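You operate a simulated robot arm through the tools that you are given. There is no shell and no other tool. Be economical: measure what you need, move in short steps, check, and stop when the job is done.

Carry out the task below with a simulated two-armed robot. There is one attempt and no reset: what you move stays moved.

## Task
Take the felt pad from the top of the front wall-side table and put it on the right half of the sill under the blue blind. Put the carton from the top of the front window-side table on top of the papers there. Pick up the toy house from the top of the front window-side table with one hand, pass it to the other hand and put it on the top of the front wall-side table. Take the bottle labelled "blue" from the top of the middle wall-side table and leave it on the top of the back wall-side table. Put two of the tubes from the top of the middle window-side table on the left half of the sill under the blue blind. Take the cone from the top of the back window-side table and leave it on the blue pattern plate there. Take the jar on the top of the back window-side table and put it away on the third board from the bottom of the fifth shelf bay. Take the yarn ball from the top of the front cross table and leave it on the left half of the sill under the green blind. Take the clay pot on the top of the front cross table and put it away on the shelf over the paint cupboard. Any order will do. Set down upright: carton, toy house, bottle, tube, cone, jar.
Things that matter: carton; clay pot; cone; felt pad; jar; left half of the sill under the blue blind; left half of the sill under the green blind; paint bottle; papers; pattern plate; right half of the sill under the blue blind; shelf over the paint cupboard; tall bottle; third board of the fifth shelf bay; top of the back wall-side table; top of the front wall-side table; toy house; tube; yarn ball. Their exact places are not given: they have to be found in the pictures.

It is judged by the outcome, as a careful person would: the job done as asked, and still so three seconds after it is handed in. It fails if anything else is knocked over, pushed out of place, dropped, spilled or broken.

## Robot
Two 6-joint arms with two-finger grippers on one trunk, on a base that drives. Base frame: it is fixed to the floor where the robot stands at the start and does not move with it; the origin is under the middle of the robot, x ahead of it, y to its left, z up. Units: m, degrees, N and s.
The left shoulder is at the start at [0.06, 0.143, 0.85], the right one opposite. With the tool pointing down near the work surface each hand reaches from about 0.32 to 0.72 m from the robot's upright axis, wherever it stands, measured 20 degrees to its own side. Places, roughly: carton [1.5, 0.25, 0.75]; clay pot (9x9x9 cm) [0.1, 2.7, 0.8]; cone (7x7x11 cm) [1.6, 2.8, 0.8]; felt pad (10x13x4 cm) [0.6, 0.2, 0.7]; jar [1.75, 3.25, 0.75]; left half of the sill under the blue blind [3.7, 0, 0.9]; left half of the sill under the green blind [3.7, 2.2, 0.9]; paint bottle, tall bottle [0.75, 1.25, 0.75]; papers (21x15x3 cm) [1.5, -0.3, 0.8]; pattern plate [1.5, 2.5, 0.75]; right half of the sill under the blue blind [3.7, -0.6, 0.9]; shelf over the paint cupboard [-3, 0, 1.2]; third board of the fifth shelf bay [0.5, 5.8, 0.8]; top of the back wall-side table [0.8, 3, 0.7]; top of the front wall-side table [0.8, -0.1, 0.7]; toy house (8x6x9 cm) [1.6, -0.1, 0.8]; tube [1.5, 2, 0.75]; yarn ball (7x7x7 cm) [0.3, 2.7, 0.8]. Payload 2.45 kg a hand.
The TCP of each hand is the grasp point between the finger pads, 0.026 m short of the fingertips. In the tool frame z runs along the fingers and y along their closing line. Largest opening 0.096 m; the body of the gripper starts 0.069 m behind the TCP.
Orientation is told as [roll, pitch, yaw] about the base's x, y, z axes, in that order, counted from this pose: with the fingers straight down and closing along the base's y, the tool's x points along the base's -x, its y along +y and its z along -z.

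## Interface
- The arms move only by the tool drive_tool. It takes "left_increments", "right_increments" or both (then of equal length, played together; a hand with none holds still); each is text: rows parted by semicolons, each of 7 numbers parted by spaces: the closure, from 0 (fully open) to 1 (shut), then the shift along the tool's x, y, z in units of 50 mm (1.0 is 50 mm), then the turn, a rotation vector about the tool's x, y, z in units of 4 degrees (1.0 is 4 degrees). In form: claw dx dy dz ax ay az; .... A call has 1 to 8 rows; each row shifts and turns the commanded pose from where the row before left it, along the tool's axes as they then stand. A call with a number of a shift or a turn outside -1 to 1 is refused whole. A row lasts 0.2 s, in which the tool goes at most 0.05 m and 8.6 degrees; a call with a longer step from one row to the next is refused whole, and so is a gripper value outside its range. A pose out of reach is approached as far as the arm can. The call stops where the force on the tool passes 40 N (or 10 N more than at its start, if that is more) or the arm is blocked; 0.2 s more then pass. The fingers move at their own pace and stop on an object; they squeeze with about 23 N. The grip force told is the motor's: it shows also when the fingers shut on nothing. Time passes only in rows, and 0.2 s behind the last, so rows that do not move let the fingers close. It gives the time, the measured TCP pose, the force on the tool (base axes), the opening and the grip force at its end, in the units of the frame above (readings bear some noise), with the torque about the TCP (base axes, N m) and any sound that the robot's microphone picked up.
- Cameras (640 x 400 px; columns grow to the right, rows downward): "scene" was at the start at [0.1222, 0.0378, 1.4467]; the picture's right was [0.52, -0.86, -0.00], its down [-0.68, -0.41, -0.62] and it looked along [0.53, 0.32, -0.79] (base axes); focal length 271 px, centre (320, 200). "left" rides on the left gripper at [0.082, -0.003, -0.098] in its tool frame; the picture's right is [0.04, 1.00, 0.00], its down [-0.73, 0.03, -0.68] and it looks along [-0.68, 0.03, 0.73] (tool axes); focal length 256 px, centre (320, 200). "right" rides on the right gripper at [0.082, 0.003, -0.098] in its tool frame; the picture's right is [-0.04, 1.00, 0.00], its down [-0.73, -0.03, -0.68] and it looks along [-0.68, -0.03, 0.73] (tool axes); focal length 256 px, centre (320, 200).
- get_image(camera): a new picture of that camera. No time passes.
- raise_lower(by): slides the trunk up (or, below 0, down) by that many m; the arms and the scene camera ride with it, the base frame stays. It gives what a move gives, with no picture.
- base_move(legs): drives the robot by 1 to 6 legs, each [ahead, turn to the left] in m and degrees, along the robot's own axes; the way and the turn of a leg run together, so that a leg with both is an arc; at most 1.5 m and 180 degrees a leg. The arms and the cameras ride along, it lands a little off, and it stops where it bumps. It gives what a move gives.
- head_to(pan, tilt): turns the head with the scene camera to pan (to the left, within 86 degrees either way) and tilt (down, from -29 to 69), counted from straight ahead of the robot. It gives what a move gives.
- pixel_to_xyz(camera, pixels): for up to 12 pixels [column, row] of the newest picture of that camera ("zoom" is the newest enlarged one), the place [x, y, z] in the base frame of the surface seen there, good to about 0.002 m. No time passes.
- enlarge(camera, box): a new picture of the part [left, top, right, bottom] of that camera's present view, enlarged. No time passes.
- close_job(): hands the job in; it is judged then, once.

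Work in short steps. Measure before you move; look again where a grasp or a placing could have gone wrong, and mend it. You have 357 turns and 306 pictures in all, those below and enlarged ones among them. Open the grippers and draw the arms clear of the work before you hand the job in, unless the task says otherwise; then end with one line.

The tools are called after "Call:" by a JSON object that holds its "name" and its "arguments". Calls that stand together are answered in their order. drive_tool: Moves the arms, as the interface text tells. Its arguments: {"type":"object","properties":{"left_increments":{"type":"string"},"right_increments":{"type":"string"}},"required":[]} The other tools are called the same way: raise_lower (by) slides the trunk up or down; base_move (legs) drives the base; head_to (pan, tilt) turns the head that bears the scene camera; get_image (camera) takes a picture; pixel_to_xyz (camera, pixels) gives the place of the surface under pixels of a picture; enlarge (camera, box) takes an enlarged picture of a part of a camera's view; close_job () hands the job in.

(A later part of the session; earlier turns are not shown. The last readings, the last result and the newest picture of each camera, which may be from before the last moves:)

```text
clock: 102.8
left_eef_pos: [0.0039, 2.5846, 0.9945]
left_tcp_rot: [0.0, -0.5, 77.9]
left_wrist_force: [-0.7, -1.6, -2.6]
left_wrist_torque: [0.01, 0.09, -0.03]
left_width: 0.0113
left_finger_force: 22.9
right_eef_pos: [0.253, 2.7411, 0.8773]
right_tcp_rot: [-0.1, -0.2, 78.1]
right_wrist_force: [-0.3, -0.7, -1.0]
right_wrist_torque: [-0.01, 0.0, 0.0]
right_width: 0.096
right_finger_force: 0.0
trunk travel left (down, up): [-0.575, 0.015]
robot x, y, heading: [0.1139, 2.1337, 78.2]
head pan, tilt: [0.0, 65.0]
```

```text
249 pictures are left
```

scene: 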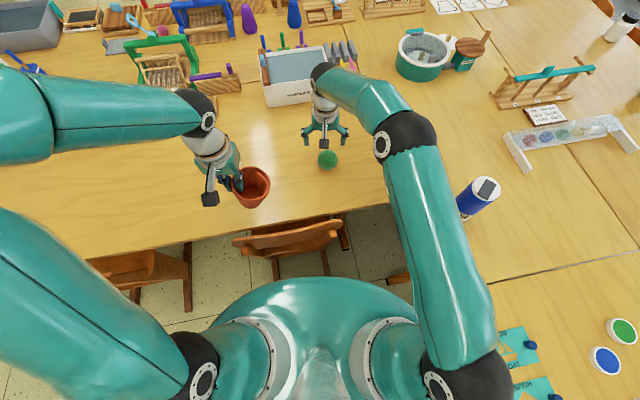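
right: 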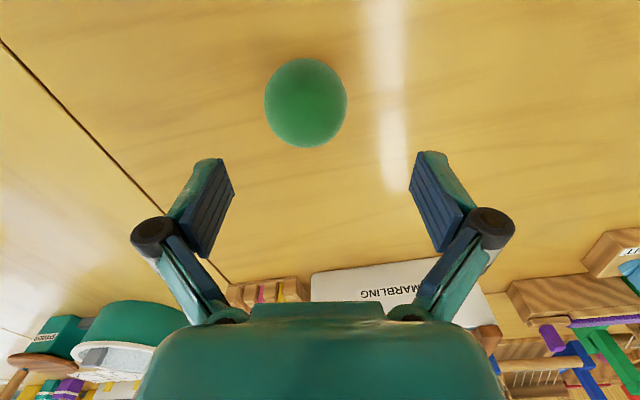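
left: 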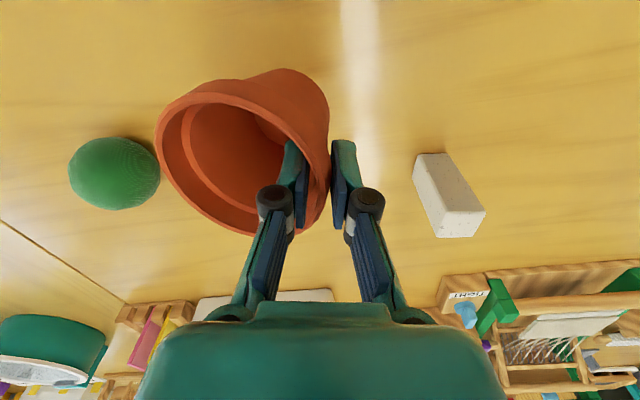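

Row matches; the ball is 1 cm to the picture's left. Shift, descend, close, lift; also measure the chair.

Call:
{"name": "pixel_to_xyz", "arguments": {"camera": "scene", "pixels": [[290, 240], [328, 265], [277, 275], [240, 245], [335, 225]]}}

Call:
{"name": "drive_tool", "arguments": {"right_increments": "0 0 -0.2 0.3 0 0 0; 0 0 0 0.9 0 0 0; 0 0 0 0.9 0 0 0; 1 0 0 0 0 0 0; 1 0 0 0 0 0 0; 1 0 0 0 0 0 0; 1 0.2 0 -0.6 0 0 0; 1 0.2 0 -0.6 0 0 0"}}

Call:
{"name": "get_image", "arguments": {"camera": "right"}}

```text
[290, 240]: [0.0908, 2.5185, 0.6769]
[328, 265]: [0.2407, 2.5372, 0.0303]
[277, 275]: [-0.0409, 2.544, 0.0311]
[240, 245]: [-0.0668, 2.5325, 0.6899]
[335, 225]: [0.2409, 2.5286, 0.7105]
```

```text
clock: 104.6
left_eef_pos: [0.0032, 2.5835, 0.9938]
left_tcp_rot: [0.0, -0.5, 78.1]
left_wrist_force: [-0.3, -0.9, -1.3]
left_wrist_torque: [0.02, 0.05, 0.01]
left_width: 0.0112
left_finger_force: 23.2
right_eef_pos: [0.2593, 2.7179, 0.8331]
right_tcp_rot: [-0.1, -0.2, 78.1]
right_wrist_force: [-0.3, -1.2, -1.3]
right_wrist_torque: [0.02, 0.02, 0.0]
right_width: 0.0653
right_finger_force: 22.8
trunk travel left (down, up): [-0.575, 0.015]
robot x, y, heading: [0.1093, 2.1337, 78.2]
head pan, tilt: [0.0, 65.0]
```

```text
248 pictures are left
```

right: 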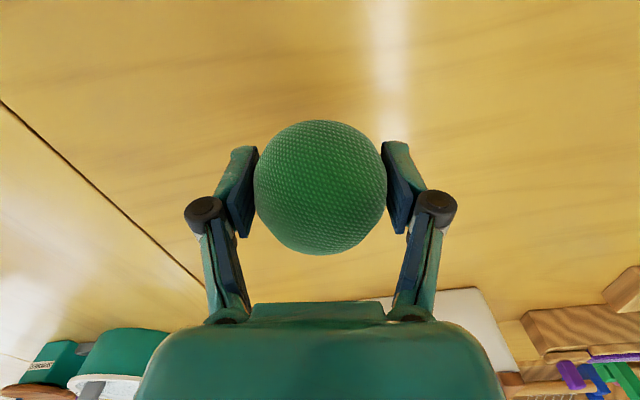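

Ball held (6.5 cm). Retract both hands and raise the ball.

Call:
{"name": "drive_tool", "arguments": {"left_increments": "1 0.4 0 0 0 0 0; 1 0.4 0 0 0 0 0; 1 0.4 0 0 0 0 0; 1 0.4 0 0 0 0 0; 1 0.2 0 -0.2 0 0 0; 1 0 0 -0.4 0 0 0; 1 0 0 -0.4 0 0 0", "right_increments": "1 0.9 0 -0.2 0 0 0; 1 0.9 0 -0.2 0 0 0; 1 0.9 0 -0.2 0 0 0; 1 0.9 0 -0.2 0 0 0; 1 0.6 -0.2 -0.6 0 0 0; 1 0.2 -0.4 -0.8 0 0 0; 1 0 -0.4 -0.8 0 0 0"}}

Call:
{"name": "base_move", "arguments": {"legs": [[-0.45, 0], [0, 30], [0, 30], [0, 30], [0, 30]]}}

Call:
{"name": "head_to", "arguments": {"pan": 0, "tilt": 20}}

Call:
{"name": "get_image", "arguments": {"camera": "scene"}}

```text
clock: 106.2
left_eef_pos: [-0.0161, 2.4943, 1.0426]
left_tcp_rot: [0.0, -0.6, 78.0]
left_wrist_force: [-0.3, 0.6, -2.4]
left_wrist_torque: [0.05, 0.08, 0.0]
left_width: 0.0115
left_finger_force: 23.3
right_eef_pos: [0.2617, 2.4887, 0.9822]
right_tcp_rot: [0.0, -0.3, 78.1]
right_wrist_force: [0.7, 0.4, 0.5]
right_wrist_torque: [0.04, 0.0, -0.01]
right_width: 0.0656
right_finger_force: 23.0
trunk travel left (down, up): [-0.575, 0.015]
robot x, y, heading: [0.1091, 2.1357, 78.0]
head pan, tilt: [0.0, 65.0]
```

```text
clock: 112.6
left_eef_pos: [-0.3617, 1.7639, 1.0426]
left_tcp_rot: [-0.2, -0.6, 138.4]
left_wrist_force: [0.3, -0.1, -3.6]
left_wrist_torque: [0.02, 0.03, 0.01]
left_width: 0.0114
left_finger_force: 23.1
right_eef_pos: [-0.2195, 2.0024, 0.9835]
right_tcp_rot: [-0.3, -0.2, 138.3]
right_wrist_force: [0.3, -0.4, -0.5]
right_wrist_torque: [0.09, 0.0, 0.01]
right_width: 0.0653
right_finger_force: 23.2
trunk travel left (down, up): [-0.575, 0.015]
robot x, y, heading: [0.0432, 1.7271, 138.2]
head pan, tilt: [0.0, 65.0]
stopped in leg 4: the robot was blocked; the commanded pose is now the measured one
```

```text
clock: 113.7
left_eef_pos: [-0.3592, 1.7656, 1.043]
left_tcp_rot: [0.0, -0.7, 138.3]
left_wrist_force: [0.1, -0.1, -2.6]
left_wrist_torque: [-0.05, 0.01, 0.02]
left_width: 0.0114
left_finger_force: 23.1
right_eef_pos: [-0.2161, 2.0047, 0.9832]
right_tcp_rot: [0.0, -0.3, 138.4]
right_wrist_force: [0.0, 0.3, -0.3]
right_wrist_torque: [0.01, -0.03, 0.0]
right_width: 0.0651
right_finger_force: 23.3
trunk travel left (down, up): [-0.575, 0.015]
robot x, y, heading: [0.0442, 1.7221, 138.4]
head pan, tilt: [0.0, 20.0]
```

```text
247 pictures are left
```

scene: 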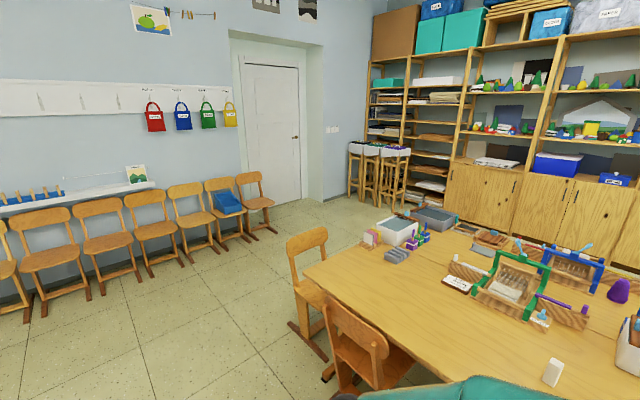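

No contact visible; continue the turn.

Call:
{"name": "base_move", "arguments": {"legs": [[0, 35]]}}

Call:
{"name": "base_move", "arguments": {"legs": [[0, 35]]}}

Call:
{"name": "get_image", "arguments": {"camera": "scene"}}

```text
clock: 116.0
left_eef_pos: [-0.3136, 1.5283, 1.0437]
left_tcp_rot: [-0.1, -0.5, 173.4]
left_wrist_force: [0.4, -0.5, -1.8]
left_wrist_torque: [-0.07, -0.01, 0.01]
left_width: 0.0114
left_finger_force: 22.7
right_eef_pos: [-0.3356, 1.8054, 0.9829]
right_tcp_rot: [-0.1, -0.3, 173.5]
right_wrist_force: [-0.2, 0.2, -1.3]
right_wrist_torque: [-0.03, 0.0, 0.02]
right_width: 0.0653
right_finger_force: 22.8
trunk travel left (down, up): [-0.575, 0.015]
robot x, y, heading: [0.0394, 1.7471, 172.9]
head pan, tilt: [0.0, 20.0]
```

```text
clock: 118.3
left_eef_pos: [-0.1204, 1.364, 1.0435]
left_tcp_rot: [-0.1, -0.6, -151.5]
left_wrist_force: [0.3, -0.7, -1.1]
left_wrist_torque: [-0.09, -0.04, 0.01]
left_width: 0.0113
left_finger_force: 23.2
right_eef_pos: [-0.2979, 1.5775, 0.9833]
right_tcp_rot: [0.0, -0.3, -151.4]
right_wrist_force: [-0.2, 0.5, -0.4]
right_wrist_torque: [0.02, -0.01, 0.0]
right_width: 0.0652
right_finger_force: 23.3
trunk travel left (down, up): [-0.575, 0.015]
robot x, y, heading: [0.0333, 1.7675, -151.6]
head pan, tilt: [0.0, 20.0]
```

```text
246 pictures are left
```

scene: 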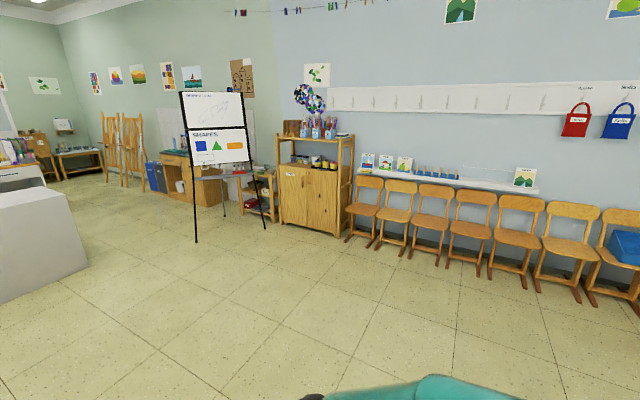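

Call:
{"name": "pixel_to_xyz", "arguments": {"camera": "scene", "pixels": [[280, 222], [338, 237], [305, 170], [318, 137], [310, 165], [270, 228], [196, 242], [346, 240], [372, 185], [400, 165], [350, 130], [290, 168]]}}

Call:
{"name": "enlarge", "arguments": {"camera": "scene", "box": [240, 100, 400, 200]}}

```text
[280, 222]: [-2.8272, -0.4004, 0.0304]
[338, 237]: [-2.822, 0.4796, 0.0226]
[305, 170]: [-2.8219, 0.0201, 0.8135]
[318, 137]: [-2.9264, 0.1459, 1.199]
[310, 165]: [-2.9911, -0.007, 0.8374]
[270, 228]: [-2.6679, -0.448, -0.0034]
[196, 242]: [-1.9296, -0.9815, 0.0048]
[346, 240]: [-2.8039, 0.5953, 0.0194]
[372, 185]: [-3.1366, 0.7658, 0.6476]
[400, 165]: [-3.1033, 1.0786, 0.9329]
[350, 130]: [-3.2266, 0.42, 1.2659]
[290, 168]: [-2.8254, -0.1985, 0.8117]
```

```text
4.00 times, centred on (320, 150) of scene
```

zoom: 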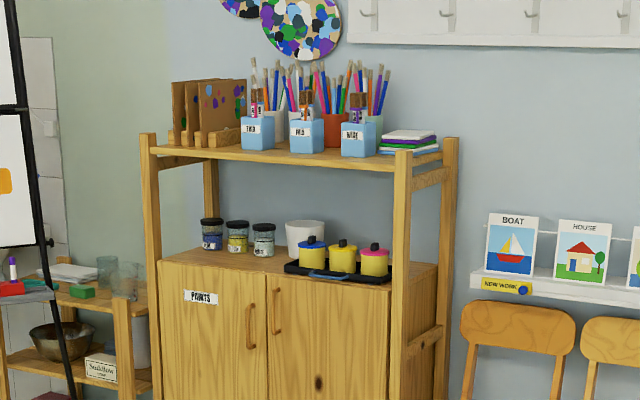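

The "PAINTS" cupboard spans y -0.4…0.48, its front x≈-2.83; the shelf over it is at z≈1.2 holding cups and cards. Drive towards it.

Call:
{"name": "base_move", "arguments": {"legs": [[0, 10], [1.3, 0], [1.2, 0], [0, -38]]}}

Call:
{"name": "get_image", "arguments": {"camera": "scene"}}

```text
clock: 133.5
left_eef_pos: [-2.2527, -0.0806, 1.0433]
left_tcp_rot: [-0.1, -0.6, -179.1]
left_wrist_force: [0.0, 0.2, -3.1]
left_wrist_torque: [-0.07, -0.03, 0.0]
left_width: 0.0115
left_finger_force: 24.1
right_eef_pos: [-2.309, 0.1921, 0.9844]
right_tcp_rot: [0.0, -0.2, -179.1]
right_wrist_force: [0.1, -0.3, -0.7]
right_wrist_torque: [0.04, -0.06, -0.01]
right_width: 0.0652
right_finger_force: 23.2
trunk travel left (down, up): [-0.575, 0.015]
robot x, y, heading: [-1.9289, 0.1782, -179.2]
head pan, tilt: [0.0, 20.0]
```

```text
244 pictures are left
```

scene: 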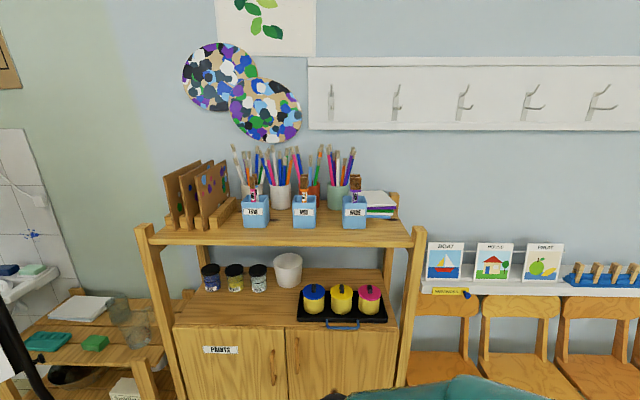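

Measure the shelf surface and its occupants.

Call:
{"name": "pixel_to_xyz", "arguments": {"camera": "scene", "pixels": [[200, 243], [320, 241], [405, 243], [380, 222], [385, 208], [255, 200], [304, 200], [354, 200], [230, 220], [205, 215], [178, 225], [330, 222]]}}

Call:
{"name": "enlarge", "arguments": {"camera": "scene", "box": [140, 130, 420, 305]}}

```text
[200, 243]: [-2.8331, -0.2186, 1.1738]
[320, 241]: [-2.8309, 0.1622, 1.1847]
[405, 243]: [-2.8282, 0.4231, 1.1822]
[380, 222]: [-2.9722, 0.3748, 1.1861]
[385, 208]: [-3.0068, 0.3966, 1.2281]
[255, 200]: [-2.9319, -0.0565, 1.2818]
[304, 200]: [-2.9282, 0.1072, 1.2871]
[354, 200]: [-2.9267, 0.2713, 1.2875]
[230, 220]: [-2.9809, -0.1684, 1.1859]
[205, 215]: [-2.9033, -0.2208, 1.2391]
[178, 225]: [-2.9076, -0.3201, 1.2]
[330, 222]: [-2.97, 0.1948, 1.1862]
```

```text
2.29 times, centred on (280, 218) of scene
```

zoom: 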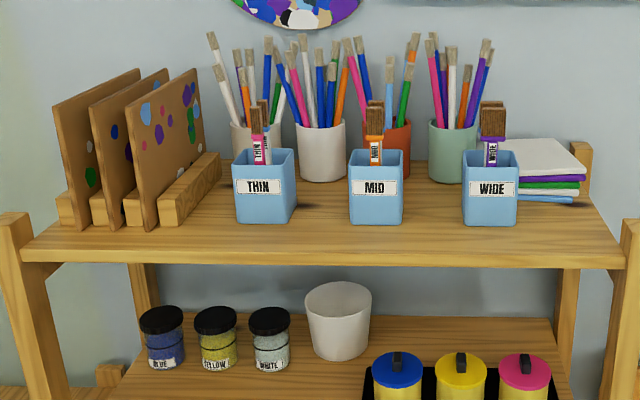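

Shelf board z≈1.186; free spot right of the WIDE cup at about [-2.895, 0.375]. Move the base sideways to y≈0.5, facing the shelf, at a safe distance.

Call:
{"name": "base_move", "arguments": {"legs": [[0, -40], [0.48, 0]]}}

Call:
{"name": "base_move", "arguments": {"legs": [[0, 39]]}}

Call:
{"name": "get_image", "arguments": {"camera": "scene"}}

Call:
{"name": "get_image", "arguments": {"camera": "left"}}

```text
clock: 138.5
left_eef_pos: [-2.7134, 0.4914, 1.0425]
left_tcp_rot: [-0.1, -0.5, 140.7]
left_wrist_force: [0.2, 0.6, -3.2]
left_wrist_torque: [-0.1, 0.02, 0.01]
left_width: 0.0113
left_finger_force: 23.4
right_eef_pos: [-2.5815, 0.737, 0.9832]
right_tcp_rot: [0.0, -0.2, 140.7]
right_wrist_force: [0.4, -0.1, 0.1]
right_wrist_torque: [-0.01, 0.01, -0.02]
right_width: 0.0648
right_finger_force: 23.0
trunk travel left (down, up): [-0.575, 0.015]
robot x, y, heading: [-2.3004, 0.4762, 140.9]
head pan, tilt: [0.0, 20.0]
```

```text
clock: 140.9
left_eef_pos: [-2.6289, 0.2289, 1.0454]
left_tcp_rot: [-0.2, -0.5, 179.6]
left_wrist_force: [-0.1, -0.3, -4.4]
left_wrist_torque: [-0.06, 0.01, 0.01]
left_width: 0.0114
left_finger_force: 23.0
right_eef_pos: [-2.6808, 0.502, 0.9848]
right_tcp_rot: [-0.2, -0.2, 179.7]
right_wrist_force: [-0.6, -0.1, -0.7]
right_wrist_torque: [0.02, -0.01, 0.02]
right_width: 0.0651
right_finger_force: 23.0
trunk travel left (down, up): [-0.575, 0.015]
robot x, y, heading: [-2.2985, 0.5016, 179.6]
head pan, tilt: [0.0, 20.0]
```

```text
242 pictures are left
```

scene: 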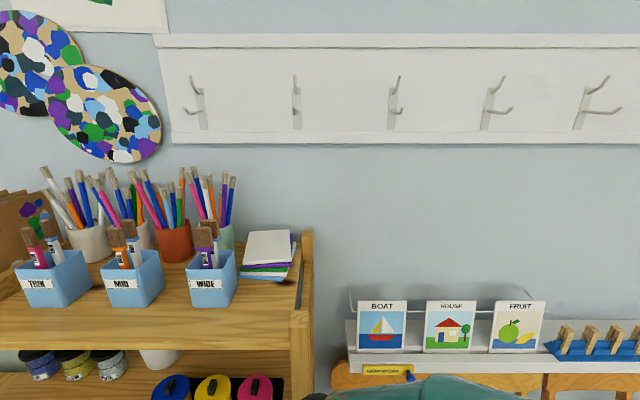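

```text
241 pictures are left
```

left: 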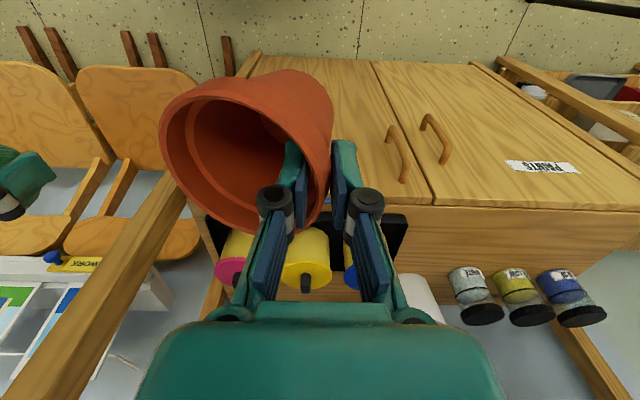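

Measure the free patch right of WIDE from here.

Call:
{"name": "pixel_to_xyz", "arguments": {"camera": "scene", "pixels": [[236, 280], [232, 300], [260, 320], [285, 320], [296, 300], [260, 345], [298, 320], [200, 345], [265, 280], [305, 240], [230, 258]]}}

```text
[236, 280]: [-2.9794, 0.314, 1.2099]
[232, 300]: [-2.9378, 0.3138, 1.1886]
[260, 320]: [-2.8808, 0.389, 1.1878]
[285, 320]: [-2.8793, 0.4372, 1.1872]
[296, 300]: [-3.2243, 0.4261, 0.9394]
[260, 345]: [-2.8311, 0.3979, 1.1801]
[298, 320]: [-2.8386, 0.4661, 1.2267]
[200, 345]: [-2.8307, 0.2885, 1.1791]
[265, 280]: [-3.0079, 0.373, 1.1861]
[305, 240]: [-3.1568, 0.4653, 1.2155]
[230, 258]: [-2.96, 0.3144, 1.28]
```

Measure the held pot's rim to know its tilt.

Call:
{"name": "pixel_to_xyz", "arguments": {"camera": "left", "pixels": [[166, 140], [190, 195], [245, 228], [235, 85], [325, 165], [312, 195], [330, 130], [260, 75], [300, 78]]}}

```text
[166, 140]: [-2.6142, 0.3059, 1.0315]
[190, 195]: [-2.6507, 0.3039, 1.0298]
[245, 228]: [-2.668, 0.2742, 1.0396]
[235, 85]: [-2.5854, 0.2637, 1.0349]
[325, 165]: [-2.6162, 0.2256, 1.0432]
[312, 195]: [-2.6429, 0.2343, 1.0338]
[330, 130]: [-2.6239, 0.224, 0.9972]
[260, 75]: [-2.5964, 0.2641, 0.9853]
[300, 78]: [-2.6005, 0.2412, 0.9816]
```

The pot hangs tilted ~8°. Drive 12 cm closer, then level it and lift it in front of the shelf.

Call:
{"name": "base_move", "arguments": {"legs": [[0.12, 0]]}}

Call:
{"name": "drive_tool", "arguments": {"left_increments": "1 0.4 0 0 1 0 0; 1 0.2 0 0 1 0 0; 1 0 -0.37 -0.9 0 0 0; 1 0 -0.37 -0.9 0 0 0; 1 0 -0.37 -0.9 0 0 0; 1 0 -0.37 -0.9 0 0 0; 1 0 -0.37 -0.9 0 0 0; 1 0 -0.3 -0.9 0 0 0"}}

Call:
{"name": "get_image", "arguments": {"camera": "scene"}}

```text
clock: 142.2
left_eef_pos: [-2.7408, 0.2312, 1.0487]
left_tcp_rot: [0.0, -1.1, 179.6]
left_wrist_force: [-0.5, -0.4, -2.9]
left_wrist_torque: [-0.05, -0.03, -0.03]
left_width: 0.0115
left_finger_force: 23.2
right_eef_pos: [-2.7881, 0.5071, 0.9842]
right_tcp_rot: [-0.7, 0.0, -179.9]
right_wrist_force: [12.0, 6.1, -3.4]
right_wrist_torque: [0.03, -0.07, 0.08]
right_width: 0.0651
right_finger_force: 23.1
trunk travel left (down, up): [-0.575, 0.015]
robot x, y, heading: [-2.4222, 0.5026, 179.4]
head pan, tilt: [0.0, 20.0]
```

```text
clock: 144.0
left_eef_pos: [-2.7059, 0.3006, 1.3301]
left_tcp_rot: [-8.0, -1.0, 179.7]
left_wrist_force: [0.0, -1.1, -1.9]
left_wrist_torque: [-0.07, 0.0, -0.01]
left_width: 0.0113
left_finger_force: 22.6
right_eef_pos: [-2.7868, 0.5071, 0.9845]
right_tcp_rot: [-0.8, 0.1, -179.9]
right_wrist_force: [0.0, 0.6, -0.1]
right_wrist_torque: [-0.01, -0.01, 0.0]
right_width: 0.0652
right_finger_force: 22.8
trunk travel left (down, up): [-0.575, 0.015]
robot x, y, heading: [-2.4205, 0.5025, 179.5]
head pan, tilt: [0.0, 20.0]
```

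```text
240 pictures are left
```

scene: 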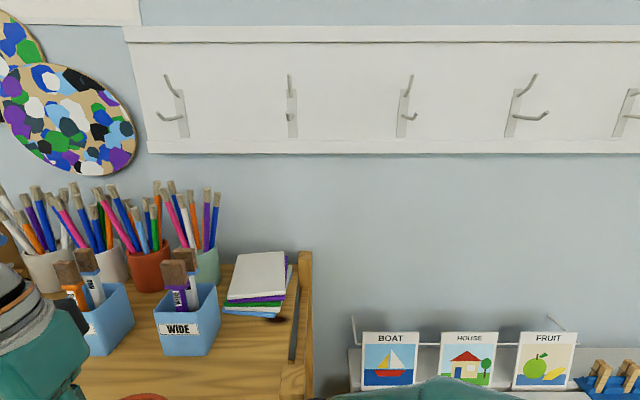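

The right hand brushed something briefly (now zero force); draw it back a little. Check the pot in the left camera.

Call:
{"name": "drive_tool", "arguments": {"right_increments": "1 0.8 0 0 0 0 0; 1 0.8 0 0 0 0 0"}}

Call:
{"name": "get_image", "arguments": {"camera": "left"}}

Call:
{"name": "pixel_to_xyz", "arguments": {"camera": "left", "pixels": [[166, 140], [190, 195], [245, 228], [235, 85], [325, 165], [312, 195]]}}

```text
clock: 144.6
left_eef_pos: [-2.7147, 0.2979, 1.3271]
left_tcp_rot: [-8.2, -0.5, 179.7]
left_wrist_force: [0.1, -0.7, -2.0]
left_wrist_torque: [-0.05, 0.03, -0.01]
left_width: 0.0114
left_finger_force: 22.8
right_eef_pos: [-2.7161, 0.5057, 0.983]
right_tcp_rot: [-0.7, 0.5, -180.1]
right_wrist_force: [0.9, -0.7, -0.7]
right_wrist_torque: [0.02, 0.0, 0.0]
right_width: 0.0654
right_finger_force: 23.2
trunk travel left (down, up): [-0.575, 0.015]
robot x, y, heading: [-2.4211, 0.5014, 179.7]
head pan, tilt: [0.0, 20.0]
```

```text
239 pictures are left
```

left: 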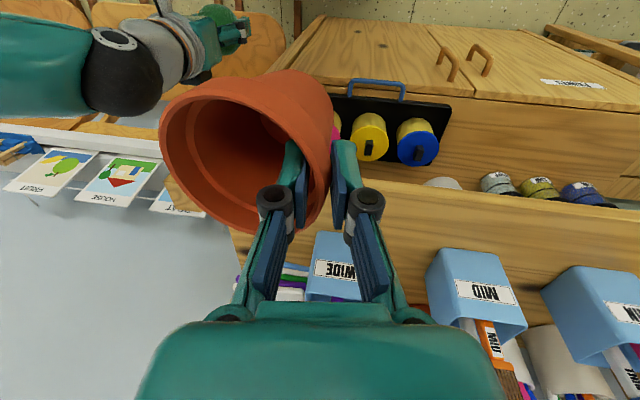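

```text
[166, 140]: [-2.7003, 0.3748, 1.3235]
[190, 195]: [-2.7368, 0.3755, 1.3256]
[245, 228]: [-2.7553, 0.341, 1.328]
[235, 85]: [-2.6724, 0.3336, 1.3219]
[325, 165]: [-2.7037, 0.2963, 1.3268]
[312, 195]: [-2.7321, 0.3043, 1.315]
```

Pot is level now with its centre at [-2.714, 0.338]. Shift sideways, lower to ~2.5 cm above the board, then go in.

Call:
{"name": "drive_tool", "arguments": {"left_increments": "1 -0.3 -0.78 0.2 0 0 0; 1 -0.5 0 0.46 0 0 0; 1 -0.8 0 0 0 0 0; 1 -0.8 0 0 0 0 0; 1 -0.8 0 0 0 0 0; 1 -0.5 0 0 0 0 0; 1 0 0 0 0 0 0"}}

Call:
{"name": "get_image", "arguments": {"camera": "scene"}}

Call:
{"name": "get_image", "arguments": {"camera": "left"}}

```text
clock: 146.2
left_eef_pos: [-2.903, 0.344, 1.3015]
left_tcp_rot: [-7.9, -0.5, 179.8]
left_wrist_force: [0.2, -0.6, -2.0]
left_wrist_torque: [-0.08, 0.0, 0.0]
left_width: 0.0114
left_finger_force: 23.2
right_eef_pos: [-2.7156, 0.5059, 0.9829]
right_tcp_rot: [-0.7, 0.5, -179.9]
right_wrist_force: [-0.1, -0.8, -0.1]
right_wrist_torque: [-0.02, -0.02, -0.02]
right_width: 0.0652
right_finger_force: 23.0
trunk travel left (down, up): [-0.575, 0.015]
robot x, y, heading: [-2.4207, 0.5, 179.3]
head pan, tilt: [0.0, 20.0]
```

```text
238 pictures are left
```

scene: 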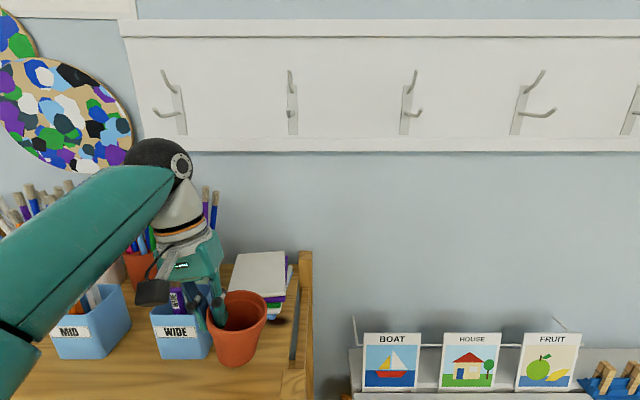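

```text
237 pictures are left
```

left: 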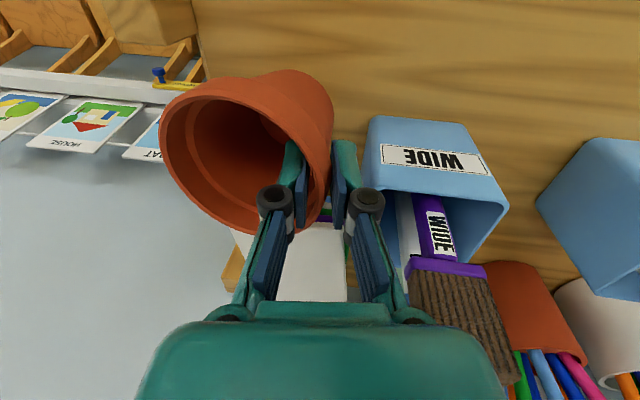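

Check the brush's distance to the gripper body before lowering.

Call:
{"name": "pixel_to_xyz", "arguments": {"camera": "left", "pixels": [[415, 272], [430, 320], [500, 370], [440, 268], [370, 150], [380, 190], [500, 200]]}}

```text
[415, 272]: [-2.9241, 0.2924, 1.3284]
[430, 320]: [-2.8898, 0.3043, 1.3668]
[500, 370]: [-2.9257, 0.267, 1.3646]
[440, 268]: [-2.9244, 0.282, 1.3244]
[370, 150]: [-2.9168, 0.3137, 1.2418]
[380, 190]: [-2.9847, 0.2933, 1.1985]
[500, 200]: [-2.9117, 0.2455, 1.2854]
```

Brush corner is only ~1 cm from the gripper body; shift 12 mm forward and 7 mm right before lowering.

Call:
{"name": "drive_tool", "arguments": {"left_increments": "1 0.24 -0.14 0 0 0 0; 1 0 0.03 0.25 0 0 0; 1 0 0.02 0.15 0 0 0; 1 0 0 0.1 0 0 0; 1 0 0 0 0 0 0"}}

Call:
{"name": "get_image", "arguments": {"camera": "scene"}}

```text
clock: 147.4
left_eef_pos: [-2.8909, 0.35, 1.2771]
left_tcp_rot: [-8.0, -0.5, 179.6]
left_wrist_force: [0.3, 0.4, -1.6]
left_wrist_torque: [-0.08, -0.01, 0.03]
left_width: 0.0116
left_finger_force: 23.3
right_eef_pos: [-2.7162, 0.5059, 0.9823]
right_tcp_rot: [-0.7, 0.6, -179.9]
right_wrist_force: [-0.5, 1.2, -0.8]
right_wrist_torque: [-0.01, -0.01, -0.01]
right_width: 0.0651
right_finger_force: 22.6
trunk travel left (down, up): [-0.575, 0.015]
robot x, y, heading: [-2.4188, 0.5007, 179.7]
head pan, tilt: [0.0, 20.0]
```

```text
236 pictures are left
```

scene: 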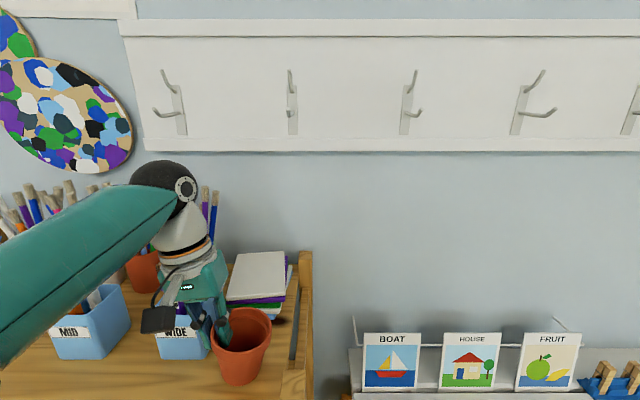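

Still a few mm up; lower in tiny steps until contact.

Call:
{"name": "drive_tool", "arguments": {"left_increments": "1 0 0 0.06 0 0 0; 1 0 0 0.06 0 0 0; 1 0 0 0.05 0 0 0; 1 0 0 0 0 0 0"}}

```text
clock: 148.4
left_eef_pos: [-2.8904, 0.3507, 1.2698]
left_tcp_rot: [-8.1, -0.7, 179.7]
left_wrist_force: [-0.5, -1.3, 5.1]
left_wrist_torque: [0.15, 0.02, 0.02]
left_width: 0.0115
left_finger_force: 23.0
right_eef_pos: [-2.7166, 0.5052, 0.9814]
right_tcp_rot: [-0.9, 0.6, -179.9]
right_wrist_force: [-0.1, 0.1, 0.2]
right_wrist_torque: [-0.01, 0.02, -0.01]
right_width: 0.0653
right_finger_force: 23.5
trunk travel left (down, up): [-0.575, 0.015]
robot x, y, heading: [-2.4208, 0.5033, 179.8]
head pan, tilt: [0.0, 20.0]
```

Contact (+7 N). Open only part-way and lift straight out.

Call:
{"name": "drive_tool", "arguments": {"left_increments": "0.7 0 0 0 0 0 0; 0.65 0 0 0 0 0 0; 0.65 0 0 -0.3 0 0 0; 0.65 0 0 -0.5 0 0 0; 0.65 0 0 -0.5 0 0 0; 0.65 0.6 0 0 0 0 0; 0.65 0.9 0 0 0 0 0; 0.65 0.9 0 0 0 0 0"}}

Call:
{"name": "get_image", "arguments": {"camera": "left"}}

Call:
{"name": "get_image", "arguments": {"camera": "scene"}}

```text
clock: 150.2
left_eef_pos: [-2.7693, 0.342, 1.332]
left_tcp_rot: [-8.1, -0.6, 179.7]
left_wrist_force: [-0.1, 0.2, 0.2]
left_wrist_torque: [0.03, 0.0, -0.02]
left_width: 0.0336
left_finger_force: 0.0
right_eef_pos: [-2.7144, 0.5048, 0.9822]
right_tcp_rot: [-0.8, 0.4, -180.0]
right_wrist_force: [0.3, -0.5, -0.2]
right_wrist_torque: [0.01, 0.05, -0.02]
right_width: 0.0654
right_finger_force: 23.1
trunk travel left (down, up): [-0.575, 0.015]
robot x, y, heading: [-2.4242, 0.5041, 179.6]
head pan, tilt: [0.0, 20.0]
```

```text
235 pictures are left
```

left: 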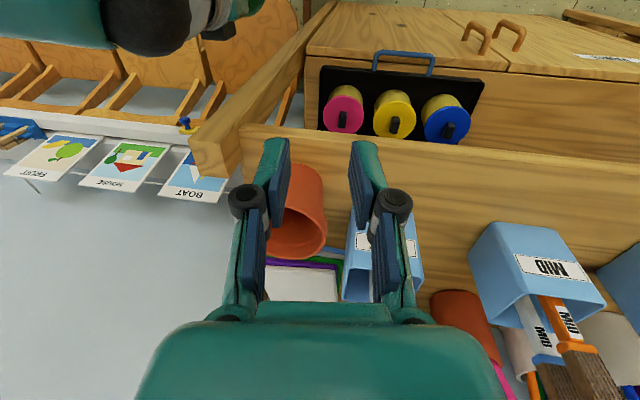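

```text
234 pictures are left
```

scene: 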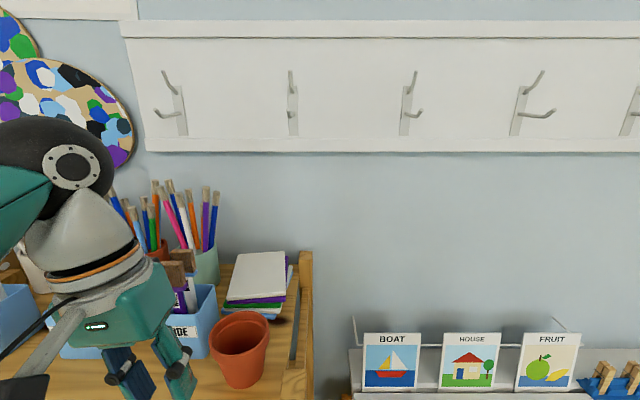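

The pot stands on the shelf. Back off, level and lower the left hand, then turn around towards the tables.

Call:
{"name": "base_move", "arguments": {"legs": [[-0.35, 0]]}}

Call:
{"name": "drive_tool", "arguments": {"left_increments": "0 0 0.4 0.7 -1 0 0; 0 0 0.4 0.8 -1 0 0; 0 0 0.4 0.8 0 0 0; 0 0 0.4 0.8 0 0 0; 0 0 0 0.9 0 0 0; 0 0 0 0.9 0 0 0"}}

Call:
{"name": "base_move", "arguments": {"legs": [[0, 40], [0, 40]]}}

Call:
{"name": "base_move", "arguments": {"legs": [[0, 40], [0, 40]]}}

Call:
{"name": "get_image", "arguments": {"camera": "scene"}}

```text
clock: 152.5
left_eef_pos: [-2.4187, 0.3397, 1.3335]
left_tcp_rot: [-8.1, -0.6, 179.7]
left_wrist_force: [-0.5, -0.3, 0.7]
left_wrist_torque: [0.0, 0.04, 0.01]
left_width: 0.0337
left_finger_force: 0.0
right_eef_pos: [-2.3623, 0.5038, 0.9833]
right_tcp_rot: [-0.7, 0.4, -179.9]
right_wrist_force: [-0.2, 0.0, 0.4]
right_wrist_torque: [-0.02, 0.0, 0.0]
right_width: 0.0653
right_finger_force: 23.6
trunk travel left (down, up): [-0.575, 0.015]
robot x, y, heading: [-2.068, 0.5032, 179.7]
head pan, tilt: [0.0, 20.0]
```

```text
clock: 153.9
left_eef_pos: [-2.4237, 0.2664, 1.0841]
left_tcp_rot: [-0.1, -0.6, 179.6]
left_wrist_force: [0.3, 0.4, -0.6]
left_wrist_torque: [0.01, -0.02, -0.02]
left_width: 0.0958
left_finger_force: 0.1
right_eef_pos: [-2.365, 0.503, 0.9831]
right_tcp_rot: [-0.7, 0.6, -179.8]
right_wrist_force: [0.0, -0.1, -0.4]
right_wrist_torque: [0.02, -0.05, 0.01]
right_width: 0.065
right_finger_force: 23.3
trunk travel left (down, up): [-0.575, 0.015]
robot x, y, heading: [-2.0704, 0.5006, 179.7]
head pan, tilt: [0.0, 20.0]
```

```text
clock: 158.3
left_eef_pos: [-1.9234, 0.0993, 1.085]
left_tcp_rot: [-0.2, -0.6, -103.6]
left_wrist_force: [0.6, -1.3, 0.0]
left_wrist_torque: [0.02, 0.05, -0.03]
left_width: 0.0959
left_finger_force: 0.0
right_eef_pos: [-2.1397, 0.2092, 0.9828]
right_tcp_rot: [-0.7, 0.6, -103.2]
right_wrist_force: [0.5, 0.5, -0.3]
right_wrist_torque: [0.05, 0.05, 0.02]
right_width: 0.0652
right_finger_force: 23.6
trunk travel left (down, up): [-0.575, 0.015]
robot x, y, heading: [-2.1121, 0.5063, -103.3]
head pan, tilt: [0.0, 20.0]
stopped in leg 2: the robot was blocked; the commanded pose is now the measured one
```

```text
clock: 162.6
left_eef_pos: [-1.666, 0.5914, 1.0851]
left_tcp_rot: [-0.1, -0.6, -27.2]
left_wrist_force: [0.4, 1.3, -0.6]
left_wrist_torque: [-0.08, 0.04, -0.04]
left_width: 0.0961
left_finger_force: 0.0
right_eef_pos: [-1.8251, 0.4089, 0.9838]
right_tcp_rot: [-0.8, 0.7, -26.7]
right_wrist_force: [0.5, 0.4, -0.2]
right_wrist_torque: [-0.08, 0.07, -0.01]
right_width: 0.0651
right_finger_force: 23.0
trunk travel left (down, up): [-0.575, 0.015]
robot x, y, heading: [-2.1284, 0.472, -24.7]
head pan, tilt: [0.0, 20.0]
stopped in leg 2: the robot was blocked; the commanded pose is now the measured one
```

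```text
233 pictures are left
```

scene: 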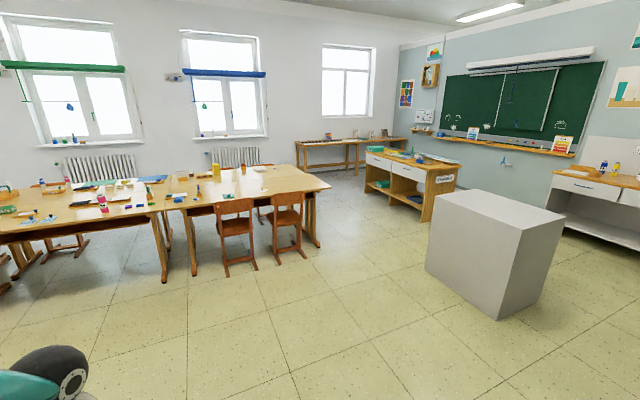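

Now drive back to the front wall-side table.

Call:
{"name": "base_move", "arguments": {"legs": [[0, 12], [1.1, 0], [0.98, 0], [0, 12]]}}

Call:
{"name": "head_to", "arguments": {"pan": 10, "tilt": 60}}

Call:
{"name": "get_image", "arguments": {"camera": "scene"}}

Call:
{"name": "get_image", "arguments": {"camera": "left"}}

```text
clock: 174.8
left_eef_pos: [0.2738, 0.2936, 1.0853]
left_tcp_rot: [-0.1, -0.6, -3.6]
left_wrist_force: [0.1, 0.6, -0.4]
left_wrist_torque: [-0.02, 0.0, 0.0]
left_width: 0.0962
left_finger_force: 0.1
right_eef_pos: [0.2013, 0.0606, 0.9859]
right_tcp_rot: [-0.6, 0.6, -3.1]
right_wrist_force: [-0.2, 0.0, -0.6]
right_wrist_torque: [-0.01, 0.01, 0.0]
right_width: 0.065
right_finger_force: 22.9
trunk travel left (down, up): [-0.575, 0.015]
robot x, y, heading: [-0.0998, -0.0136, -1.0]
head pan, tilt: [0.0, 20.0]
```

```text
clock: 175.9
left_eef_pos: [0.2735, 0.2929, 1.0865]
left_tcp_rot: [-0.1, -0.6, -3.6]
left_wrist_force: [0.3, 0.2, -0.9]
left_wrist_torque: [0.03, -0.01, 0.04]
left_width: 0.0961
left_finger_force: 0.0
right_eef_pos: [0.2012, 0.0622, 0.9845]
right_tcp_rot: [-0.7, 0.6, -3.1]
right_wrist_force: [0.6, -0.2, -0.4]
right_wrist_torque: [0.03, -0.01, 0.0]
right_width: 0.0651
right_finger_force: 22.9
trunk travel left (down, up): [-0.575, 0.015]
robot x, y, heading: [-0.1029, -0.0082, -1.1]
head pan, tilt: [10.0, 60.0]
```

```text
232 pictures are left
```

scene: 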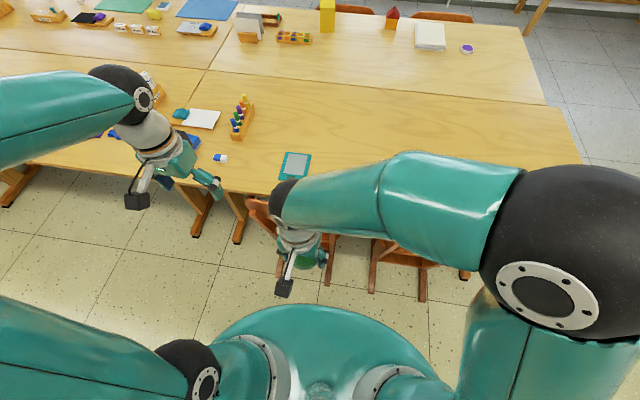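

```text
231 pictures are left
```

left: 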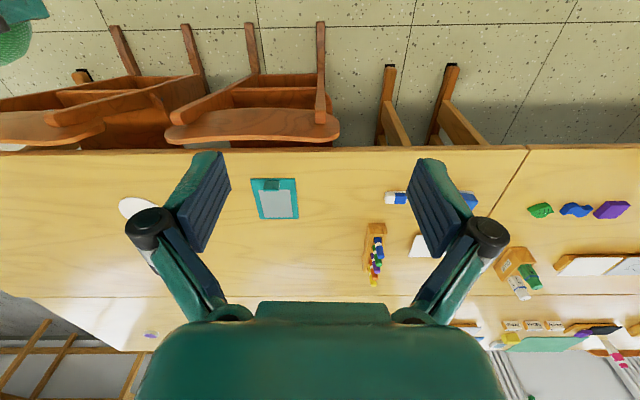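

Move 8 cm nearer, and zoom onto the pad's tab.

Call:
{"name": "base_move", "arguments": {"legs": [[0.08, 0]]}}

Call:
{"name": "enlarge", "arguments": {"camera": "left", "box": [220, 130, 348, 210]}}

Call:
{"name": "pixel_to_xyz", "arguments": {"camera": "zoom", "pixels": [[265, 90], [240, 75], [290, 75], [265, 100], [200, 60], [330, 60], [210, 250], [350, 250]]}}

```text
clock: 176.9
left_eef_pos: [0.3555, 0.2905, 1.0855]
left_tcp_rot: [-0.1, -0.5, -3.6]
left_wrist_force: [0.4, -0.5, -0.7]
left_wrist_torque: [0.01, 0.04, 0.01]
left_width: 0.0961
left_finger_force: 0.0
right_eef_pos: [0.2843, 0.0595, 0.9851]
right_tcp_rot: [-0.7, 0.6, -3.1]
right_wrist_force: [0.0, -0.8, -1.6]
right_wrist_torque: [0.01, 0.05, -0.01]
right_width: 0.0649
right_finger_force: 23.3
trunk travel left (down, up): [-0.575, 0.015]
robot x, y, heading: [-0.0217, -0.0133, -1.2]
head pan, tilt: [10.0, 60.0]
```

```text
5.00 times, centred on (284, 170) of left
```

zoom: 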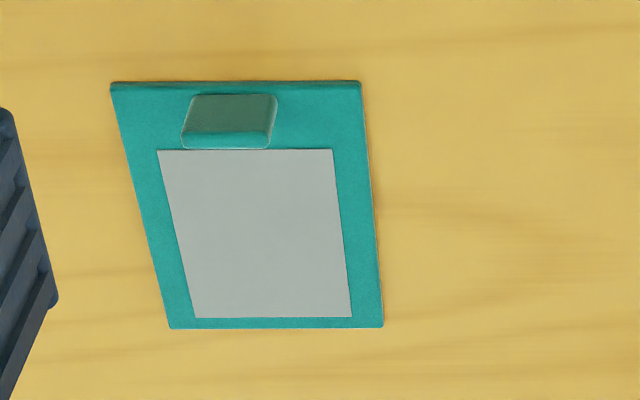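

```text
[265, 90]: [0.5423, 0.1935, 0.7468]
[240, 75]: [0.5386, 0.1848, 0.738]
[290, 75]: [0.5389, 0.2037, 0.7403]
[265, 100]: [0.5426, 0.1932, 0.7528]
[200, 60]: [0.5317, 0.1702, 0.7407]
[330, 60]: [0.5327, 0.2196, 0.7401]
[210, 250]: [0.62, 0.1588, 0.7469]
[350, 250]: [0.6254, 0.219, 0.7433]
```

Call:
{"name": "pixel_to_xyz", "arguments": {"camera": "zoom", "pixels": [[230, 120], [230, 133], [230, 143], [190, 135], [268, 138], [195, 105], [272, 105], [116, 90], [355, 88], [175, 322], [378, 322]]}}

```text
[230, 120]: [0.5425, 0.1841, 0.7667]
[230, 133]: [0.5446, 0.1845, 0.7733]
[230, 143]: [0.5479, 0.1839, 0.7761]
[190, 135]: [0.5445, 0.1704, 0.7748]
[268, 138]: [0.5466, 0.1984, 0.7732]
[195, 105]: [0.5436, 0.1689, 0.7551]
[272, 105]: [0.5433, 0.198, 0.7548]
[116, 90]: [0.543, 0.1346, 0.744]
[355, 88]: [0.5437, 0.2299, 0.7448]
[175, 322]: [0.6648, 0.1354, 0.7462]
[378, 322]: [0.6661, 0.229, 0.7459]
```

Tab: x 0.5425–0.551, y 0.169–0.199, top z 0.776. I'll grip its faces, so turn the left tool to yaw -90.

Call:
{"name": "drive_tool", "arguments": {"left_increments": "0 0 0 0 0 0 1; 0 0 0 0 0 0 1; 0 0 0 0 0 0 1; 0 0 0 0 0 0 1; 0 0 0 0 0 0 1; 0 0 0 0 0 0 1; 0 0 0 0 0 0 1; 0 0 0 0 0 0 1"}}

Call:
{"name": "drive_tool", "arguments": {"left_increments": "0 0 0 0 0 0 1; 0 0 0 0 0 0 1; 0 0 0 0 0 0 1; 0 0 0 0 0 0 1; 0 0 0 0 0 0 1; 0 0 0 0 0 0 1; 0 0 0 0 0 0 1; 0 0 0 0 0 0 0.6"}}

Call:
{"name": "drive_tool", "arguments": {"left_increments": "0 0 0 0 0 0 1; 0 0 0 0 0 0 1; 0 0 0 0 0 0 1; 0 0 0 0 0 0 1; 0 0 0 0 0 0 1; 0 0 0 0 0 0 1; 0 0 0 0 0 0 0; 0 0 0 0 0 0 0"}}

```text
clock: 178.8
left_eef_pos: [0.3538, 0.2915, 1.0884]
left_tcp_rot: [0.3, -0.5, -35.7]
left_wrist_force: [0.0, -0.5, 0.2]
left_wrist_torque: [0.0, -0.01, -0.02]
left_width: 0.0961
left_finger_force: 0.0
right_eef_pos: [0.2816, 0.059, 0.9857]
right_tcp_rot: [-0.7, 0.6, -3.2]
right_wrist_force: [0.3, 0.3, -0.7]
right_wrist_torque: [-0.01, 0.03, -0.01]
right_width: 0.0649
right_finger_force: 22.8
trunk travel left (down, up): [-0.575, 0.015]
robot x, y, heading: [-0.017, -0.0126, -1.3]
head pan, tilt: [10.0, 60.0]
```

```text
clock: 180.6
left_eef_pos: [0.3543, 0.2913, 1.0868]
left_tcp_rot: [0.5, -0.3, -66.0]
left_wrist_force: [-0.9, -0.2, 0.4]
left_wrist_torque: [0.03, 0.02, 0.0]
left_width: 0.0958
left_finger_force: 0.1
right_eef_pos: [0.2822, 0.0588, 0.9849]
right_tcp_rot: [-0.6, 0.5, -3.1]
right_wrist_force: [0.0, 1.0, -1.1]
right_wrist_torque: [-0.03, 0.02, 0.0]
right_width: 0.0651
right_finger_force: 22.3
trunk travel left (down, up): [-0.575, 0.015]
robot x, y, heading: [-0.0185, -0.0131, -1.1]
head pan, tilt: [10.0, 60.0]
```

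```text
clock: 182.3
left_eef_pos: [0.3547, 0.2914, 1.0886]
left_tcp_rot: [0.5, -0.2, -90.0]
left_wrist_force: [-0.1, 0.7, -0.2]
left_wrist_torque: [0.02, 0.03, 0.0]
left_width: 0.096
left_finger_force: 0.0
right_eef_pos: [0.2825, 0.0599, 0.9848]
right_tcp_rot: [-0.8, 0.6, -3.1]
right_wrist_force: [0.6, -0.1, -0.9]
right_wrist_torque: [0.01, 0.06, -0.03]
right_width: 0.065
right_finger_force: 22.3
trunk travel left (down, up): [-0.575, 0.015]
robot x, y, heading: [-0.0184, -0.0081, -1.3]
head pan, tilt: [10.0, 60.0]
```

Move over the tab at [0.547, 0.184] and down to z≈0.87, then look.

Call:
{"name": "drive_tool", "arguments": {"left_increments": "0.5 -0.428 0.768 0 0 0 0; 0.5 -0.428 0.768 0 0 0 0; 0.5 -0.428 0.768 0 0 0 0; 0.5 -0.428 0.768 0 0 0 0; 0.5 -0.428 0.768 0 0 0 0; 0.5 0 0 1 0 0 0; 0.5 0 0 1 0 0 0; 0.5 0 0 1 0 0 0"}}

Call:
{"name": "drive_tool", "arguments": {"left_increments": "0.5 0 0 0.9 0 0 0; 0.5 0 0 0 0 0 0"}}

Call:
{"name": "get_image", "arguments": {"camera": "left"}}

```text
clock: 184.2
left_eef_pos: [0.5505, 0.1841, 0.9389]
left_tcp_rot: [0.5, -0.1, -89.9]
left_wrist_force: [0.3, 0.4, 0.2]
left_wrist_torque: [-0.04, 0.02, 0.01]
left_width: 0.048
left_finger_force: 0.0
right_eef_pos: [0.284, 0.0597, 0.9861]
right_tcp_rot: [-0.6, 0.6, -3.0]
right_wrist_force: [0.3, 0.8, 0.0]
right_wrist_torque: [0.0, 0.0, 0.03]
right_width: 0.065
right_finger_force: 22.9
trunk travel left (down, up): [-0.575, 0.015]
robot x, y, heading: [-0.0205, -0.0132, -1.1]
head pan, tilt: [10.0, 60.0]
```

```text
clock: 184.8
left_eef_pos: [0.5476, 0.1839, 0.8965]
left_tcp_rot: [0.6, -0.2, -90.0]
left_wrist_force: [0.2, 0.0, -0.1]
left_wrist_torque: [0.03, -0.03, -0.01]
left_width: 0.0477
left_finger_force: 0.1
right_eef_pos: [0.282, 0.0587, 0.9862]
right_tcp_rot: [-0.6, 0.6, -3.1]
right_wrist_force: [-0.2, 0.2, -0.9]
right_wrist_torque: [-0.02, -0.03, -0.03]
right_width: 0.0649
right_finger_force: 22.7
trunk travel left (down, up): [-0.575, 0.015]
robot x, y, heading: [-0.0205, -0.0129, -0.9]
head pan, tilt: [10.0, 60.0]
```

```text
229 pictures are left
```

left: 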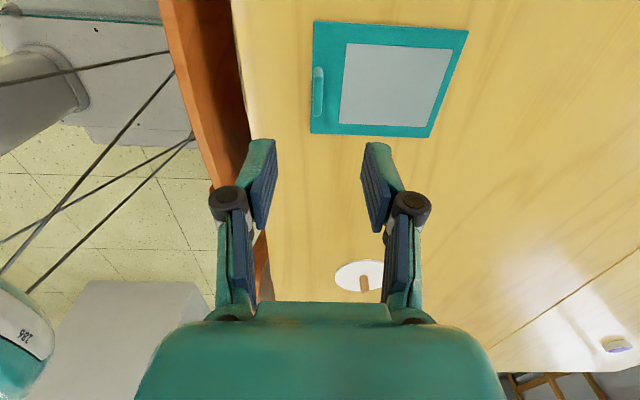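

Tab is centred (col 319). Descend to z≈0.776, close and lift.

Call:
{"name": "drive_tool", "arguments": {"left_increments": "0.5 0 0 0.8 0 0 0; 0.5 0 0 0.8 0 0 0; 0.5 0 0 0.6 0 0 0; 0.5 0 0 0.2 0 0 0; 1 0 0 0 0 0 0; 1 0 0 0 0 0 0; 1 0 0 0 0 0 0; 1 0 0 -0.5 0 0 0"}}

Call:
{"name": "get_image", "arguments": {"camera": "left"}}

```text
clock: 186.6
left_eef_pos: [0.5485, 0.1832, 0.7984]
left_tcp_rot: [0.4, -0.1, -89.9]
left_wrist_force: [-0.2, 0.9, 1.5]
left_wrist_torque: [-0.02, -0.01, -0.05]
left_width: 0.0069
left_finger_force: 22.3
right_eef_pos: [0.2834, 0.0598, 0.9869]
right_tcp_rot: [-0.6, 0.6, -3.2]
right_wrist_force: [0.6, 0.2, 0.1]
right_wrist_torque: [-0.02, 0.02, 0.02]
right_width: 0.065
right_finger_force: 22.9
trunk travel left (down, up): [-0.575, 0.015]
robot x, y, heading: [-0.0219, -0.0163, -1.2]
head pan, tilt: [10.0, 60.0]
```

```text
228 pictures are left
```

left: 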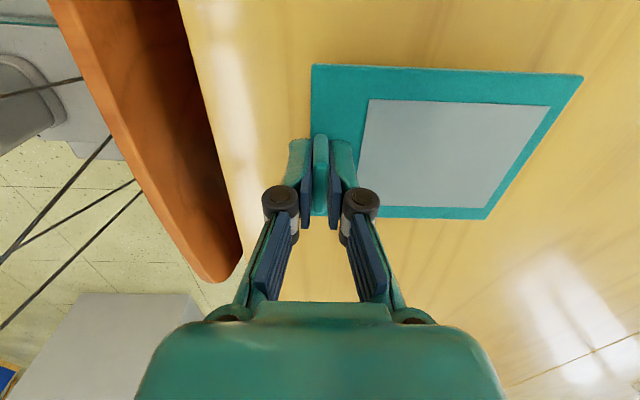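

Pad held by its tab. Lift and retract, then back off and turn to go round the front of the tables.

Call:
{"name": "drive_tool", "arguments": {"left_increments": "1 0.2 0 -0.9 0 0 0; 1 0.2 -0.2 -0.9 0 0 0; 1 0.2 -0.6 -0.7 0 0 0; 1 0.2 -0.8 -0.4 0 0 0; 1 0.2 -0.8 -0.3 0 0 0; 1 0.2 -0.7 0 0 0 0; 1 0 0 0 0 0 0"}}

Call:
{"name": "base_move", "arguments": {"legs": [[-0.15, 0], [0, -38], [0, -38]]}}

Call:
{"name": "head_to", "arguments": {"pan": 0, "tilt": 35}}

Call:
{"name": "get_image", "arguments": {"camera": "scene"}}

```text
clock: 188.2
left_eef_pos: [0.3923, 0.2435, 0.9572]
left_tcp_rot: [0.6, -0.1, -89.9]
left_wrist_force: [0.7, -0.5, -1.2]
left_wrist_torque: [0.01, 0.0, -0.01]
left_width: 0.007
left_finger_force: 23.2
right_eef_pos: [0.2842, 0.0591, 0.9862]
right_tcp_rot: [-0.7, 0.6, -3.0]
right_wrist_force: [0.3, -0.8, -1.8]
right_wrist_torque: [-0.01, 0.04, -0.02]
right_width: 0.0652
right_finger_force: 23.4
trunk travel left (down, up): [-0.575, 0.015]
robot x, y, heading: [-0.0194, -0.0132, -1.1]
head pan, tilt: [10.0, 60.0]
```

```text
clock: 193.3
left_eef_pos: [0.2023, -0.3235, 0.959]
left_tcp_rot: [0.5, -0.1, -161.8]
left_wrist_force: [-0.5, -1.4, 0.0]
left_wrist_torque: [0.07, -0.07, 0.02]
left_width: 0.007
left_finger_force: 23.7
right_eef_pos: [-0.0073, -0.2781, 0.9863]
right_tcp_rot: [-0.6, 0.7, -75.0]
right_wrist_force: [0.0, 0.5, -0.6]
right_wrist_torque: [0.05, -0.07, 0.01]
right_width: 0.0651
right_finger_force: 22.8
trunk travel left (down, up): [-0.575, 0.015]
robot x, y, heading: [-0.1226, 0.0015, -74.1]
head pan, tilt: [10.0, 60.0]
stopped in leg 3: the robot was blocked; the commanded pose is now the measured one
```

```text
clock: 194.2
left_eef_pos: [0.2043, -0.3241, 0.958]
left_tcp_rot: [0.5, -0.1, -161.8]
left_wrist_force: [0.9, 0.3, -0.1]
left_wrist_torque: [0.04, 0.02, -0.02]
left_width: 0.0069
left_finger_force: 23.2
right_eef_pos: [-0.0053, -0.2746, 0.9866]
right_tcp_rot: [-0.7, 0.6, -75.0]
right_wrist_force: [0.3, -0.5, -0.5]
right_wrist_torque: [0.03, -0.03, 0.01]
right_width: 0.0648
right_finger_force: 23.0
trunk travel left (down, up): [-0.575, 0.015]
robot x, y, heading: [-0.1253, 0.001, -74.3]
head pan, tilt: [0.0, 35.0]
```

```text
227 pictures are left
```

scene: 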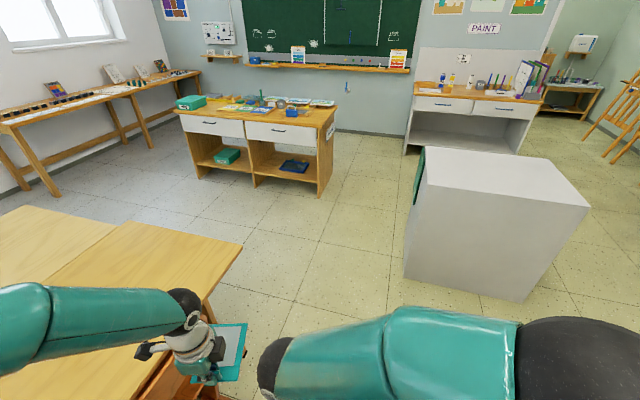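

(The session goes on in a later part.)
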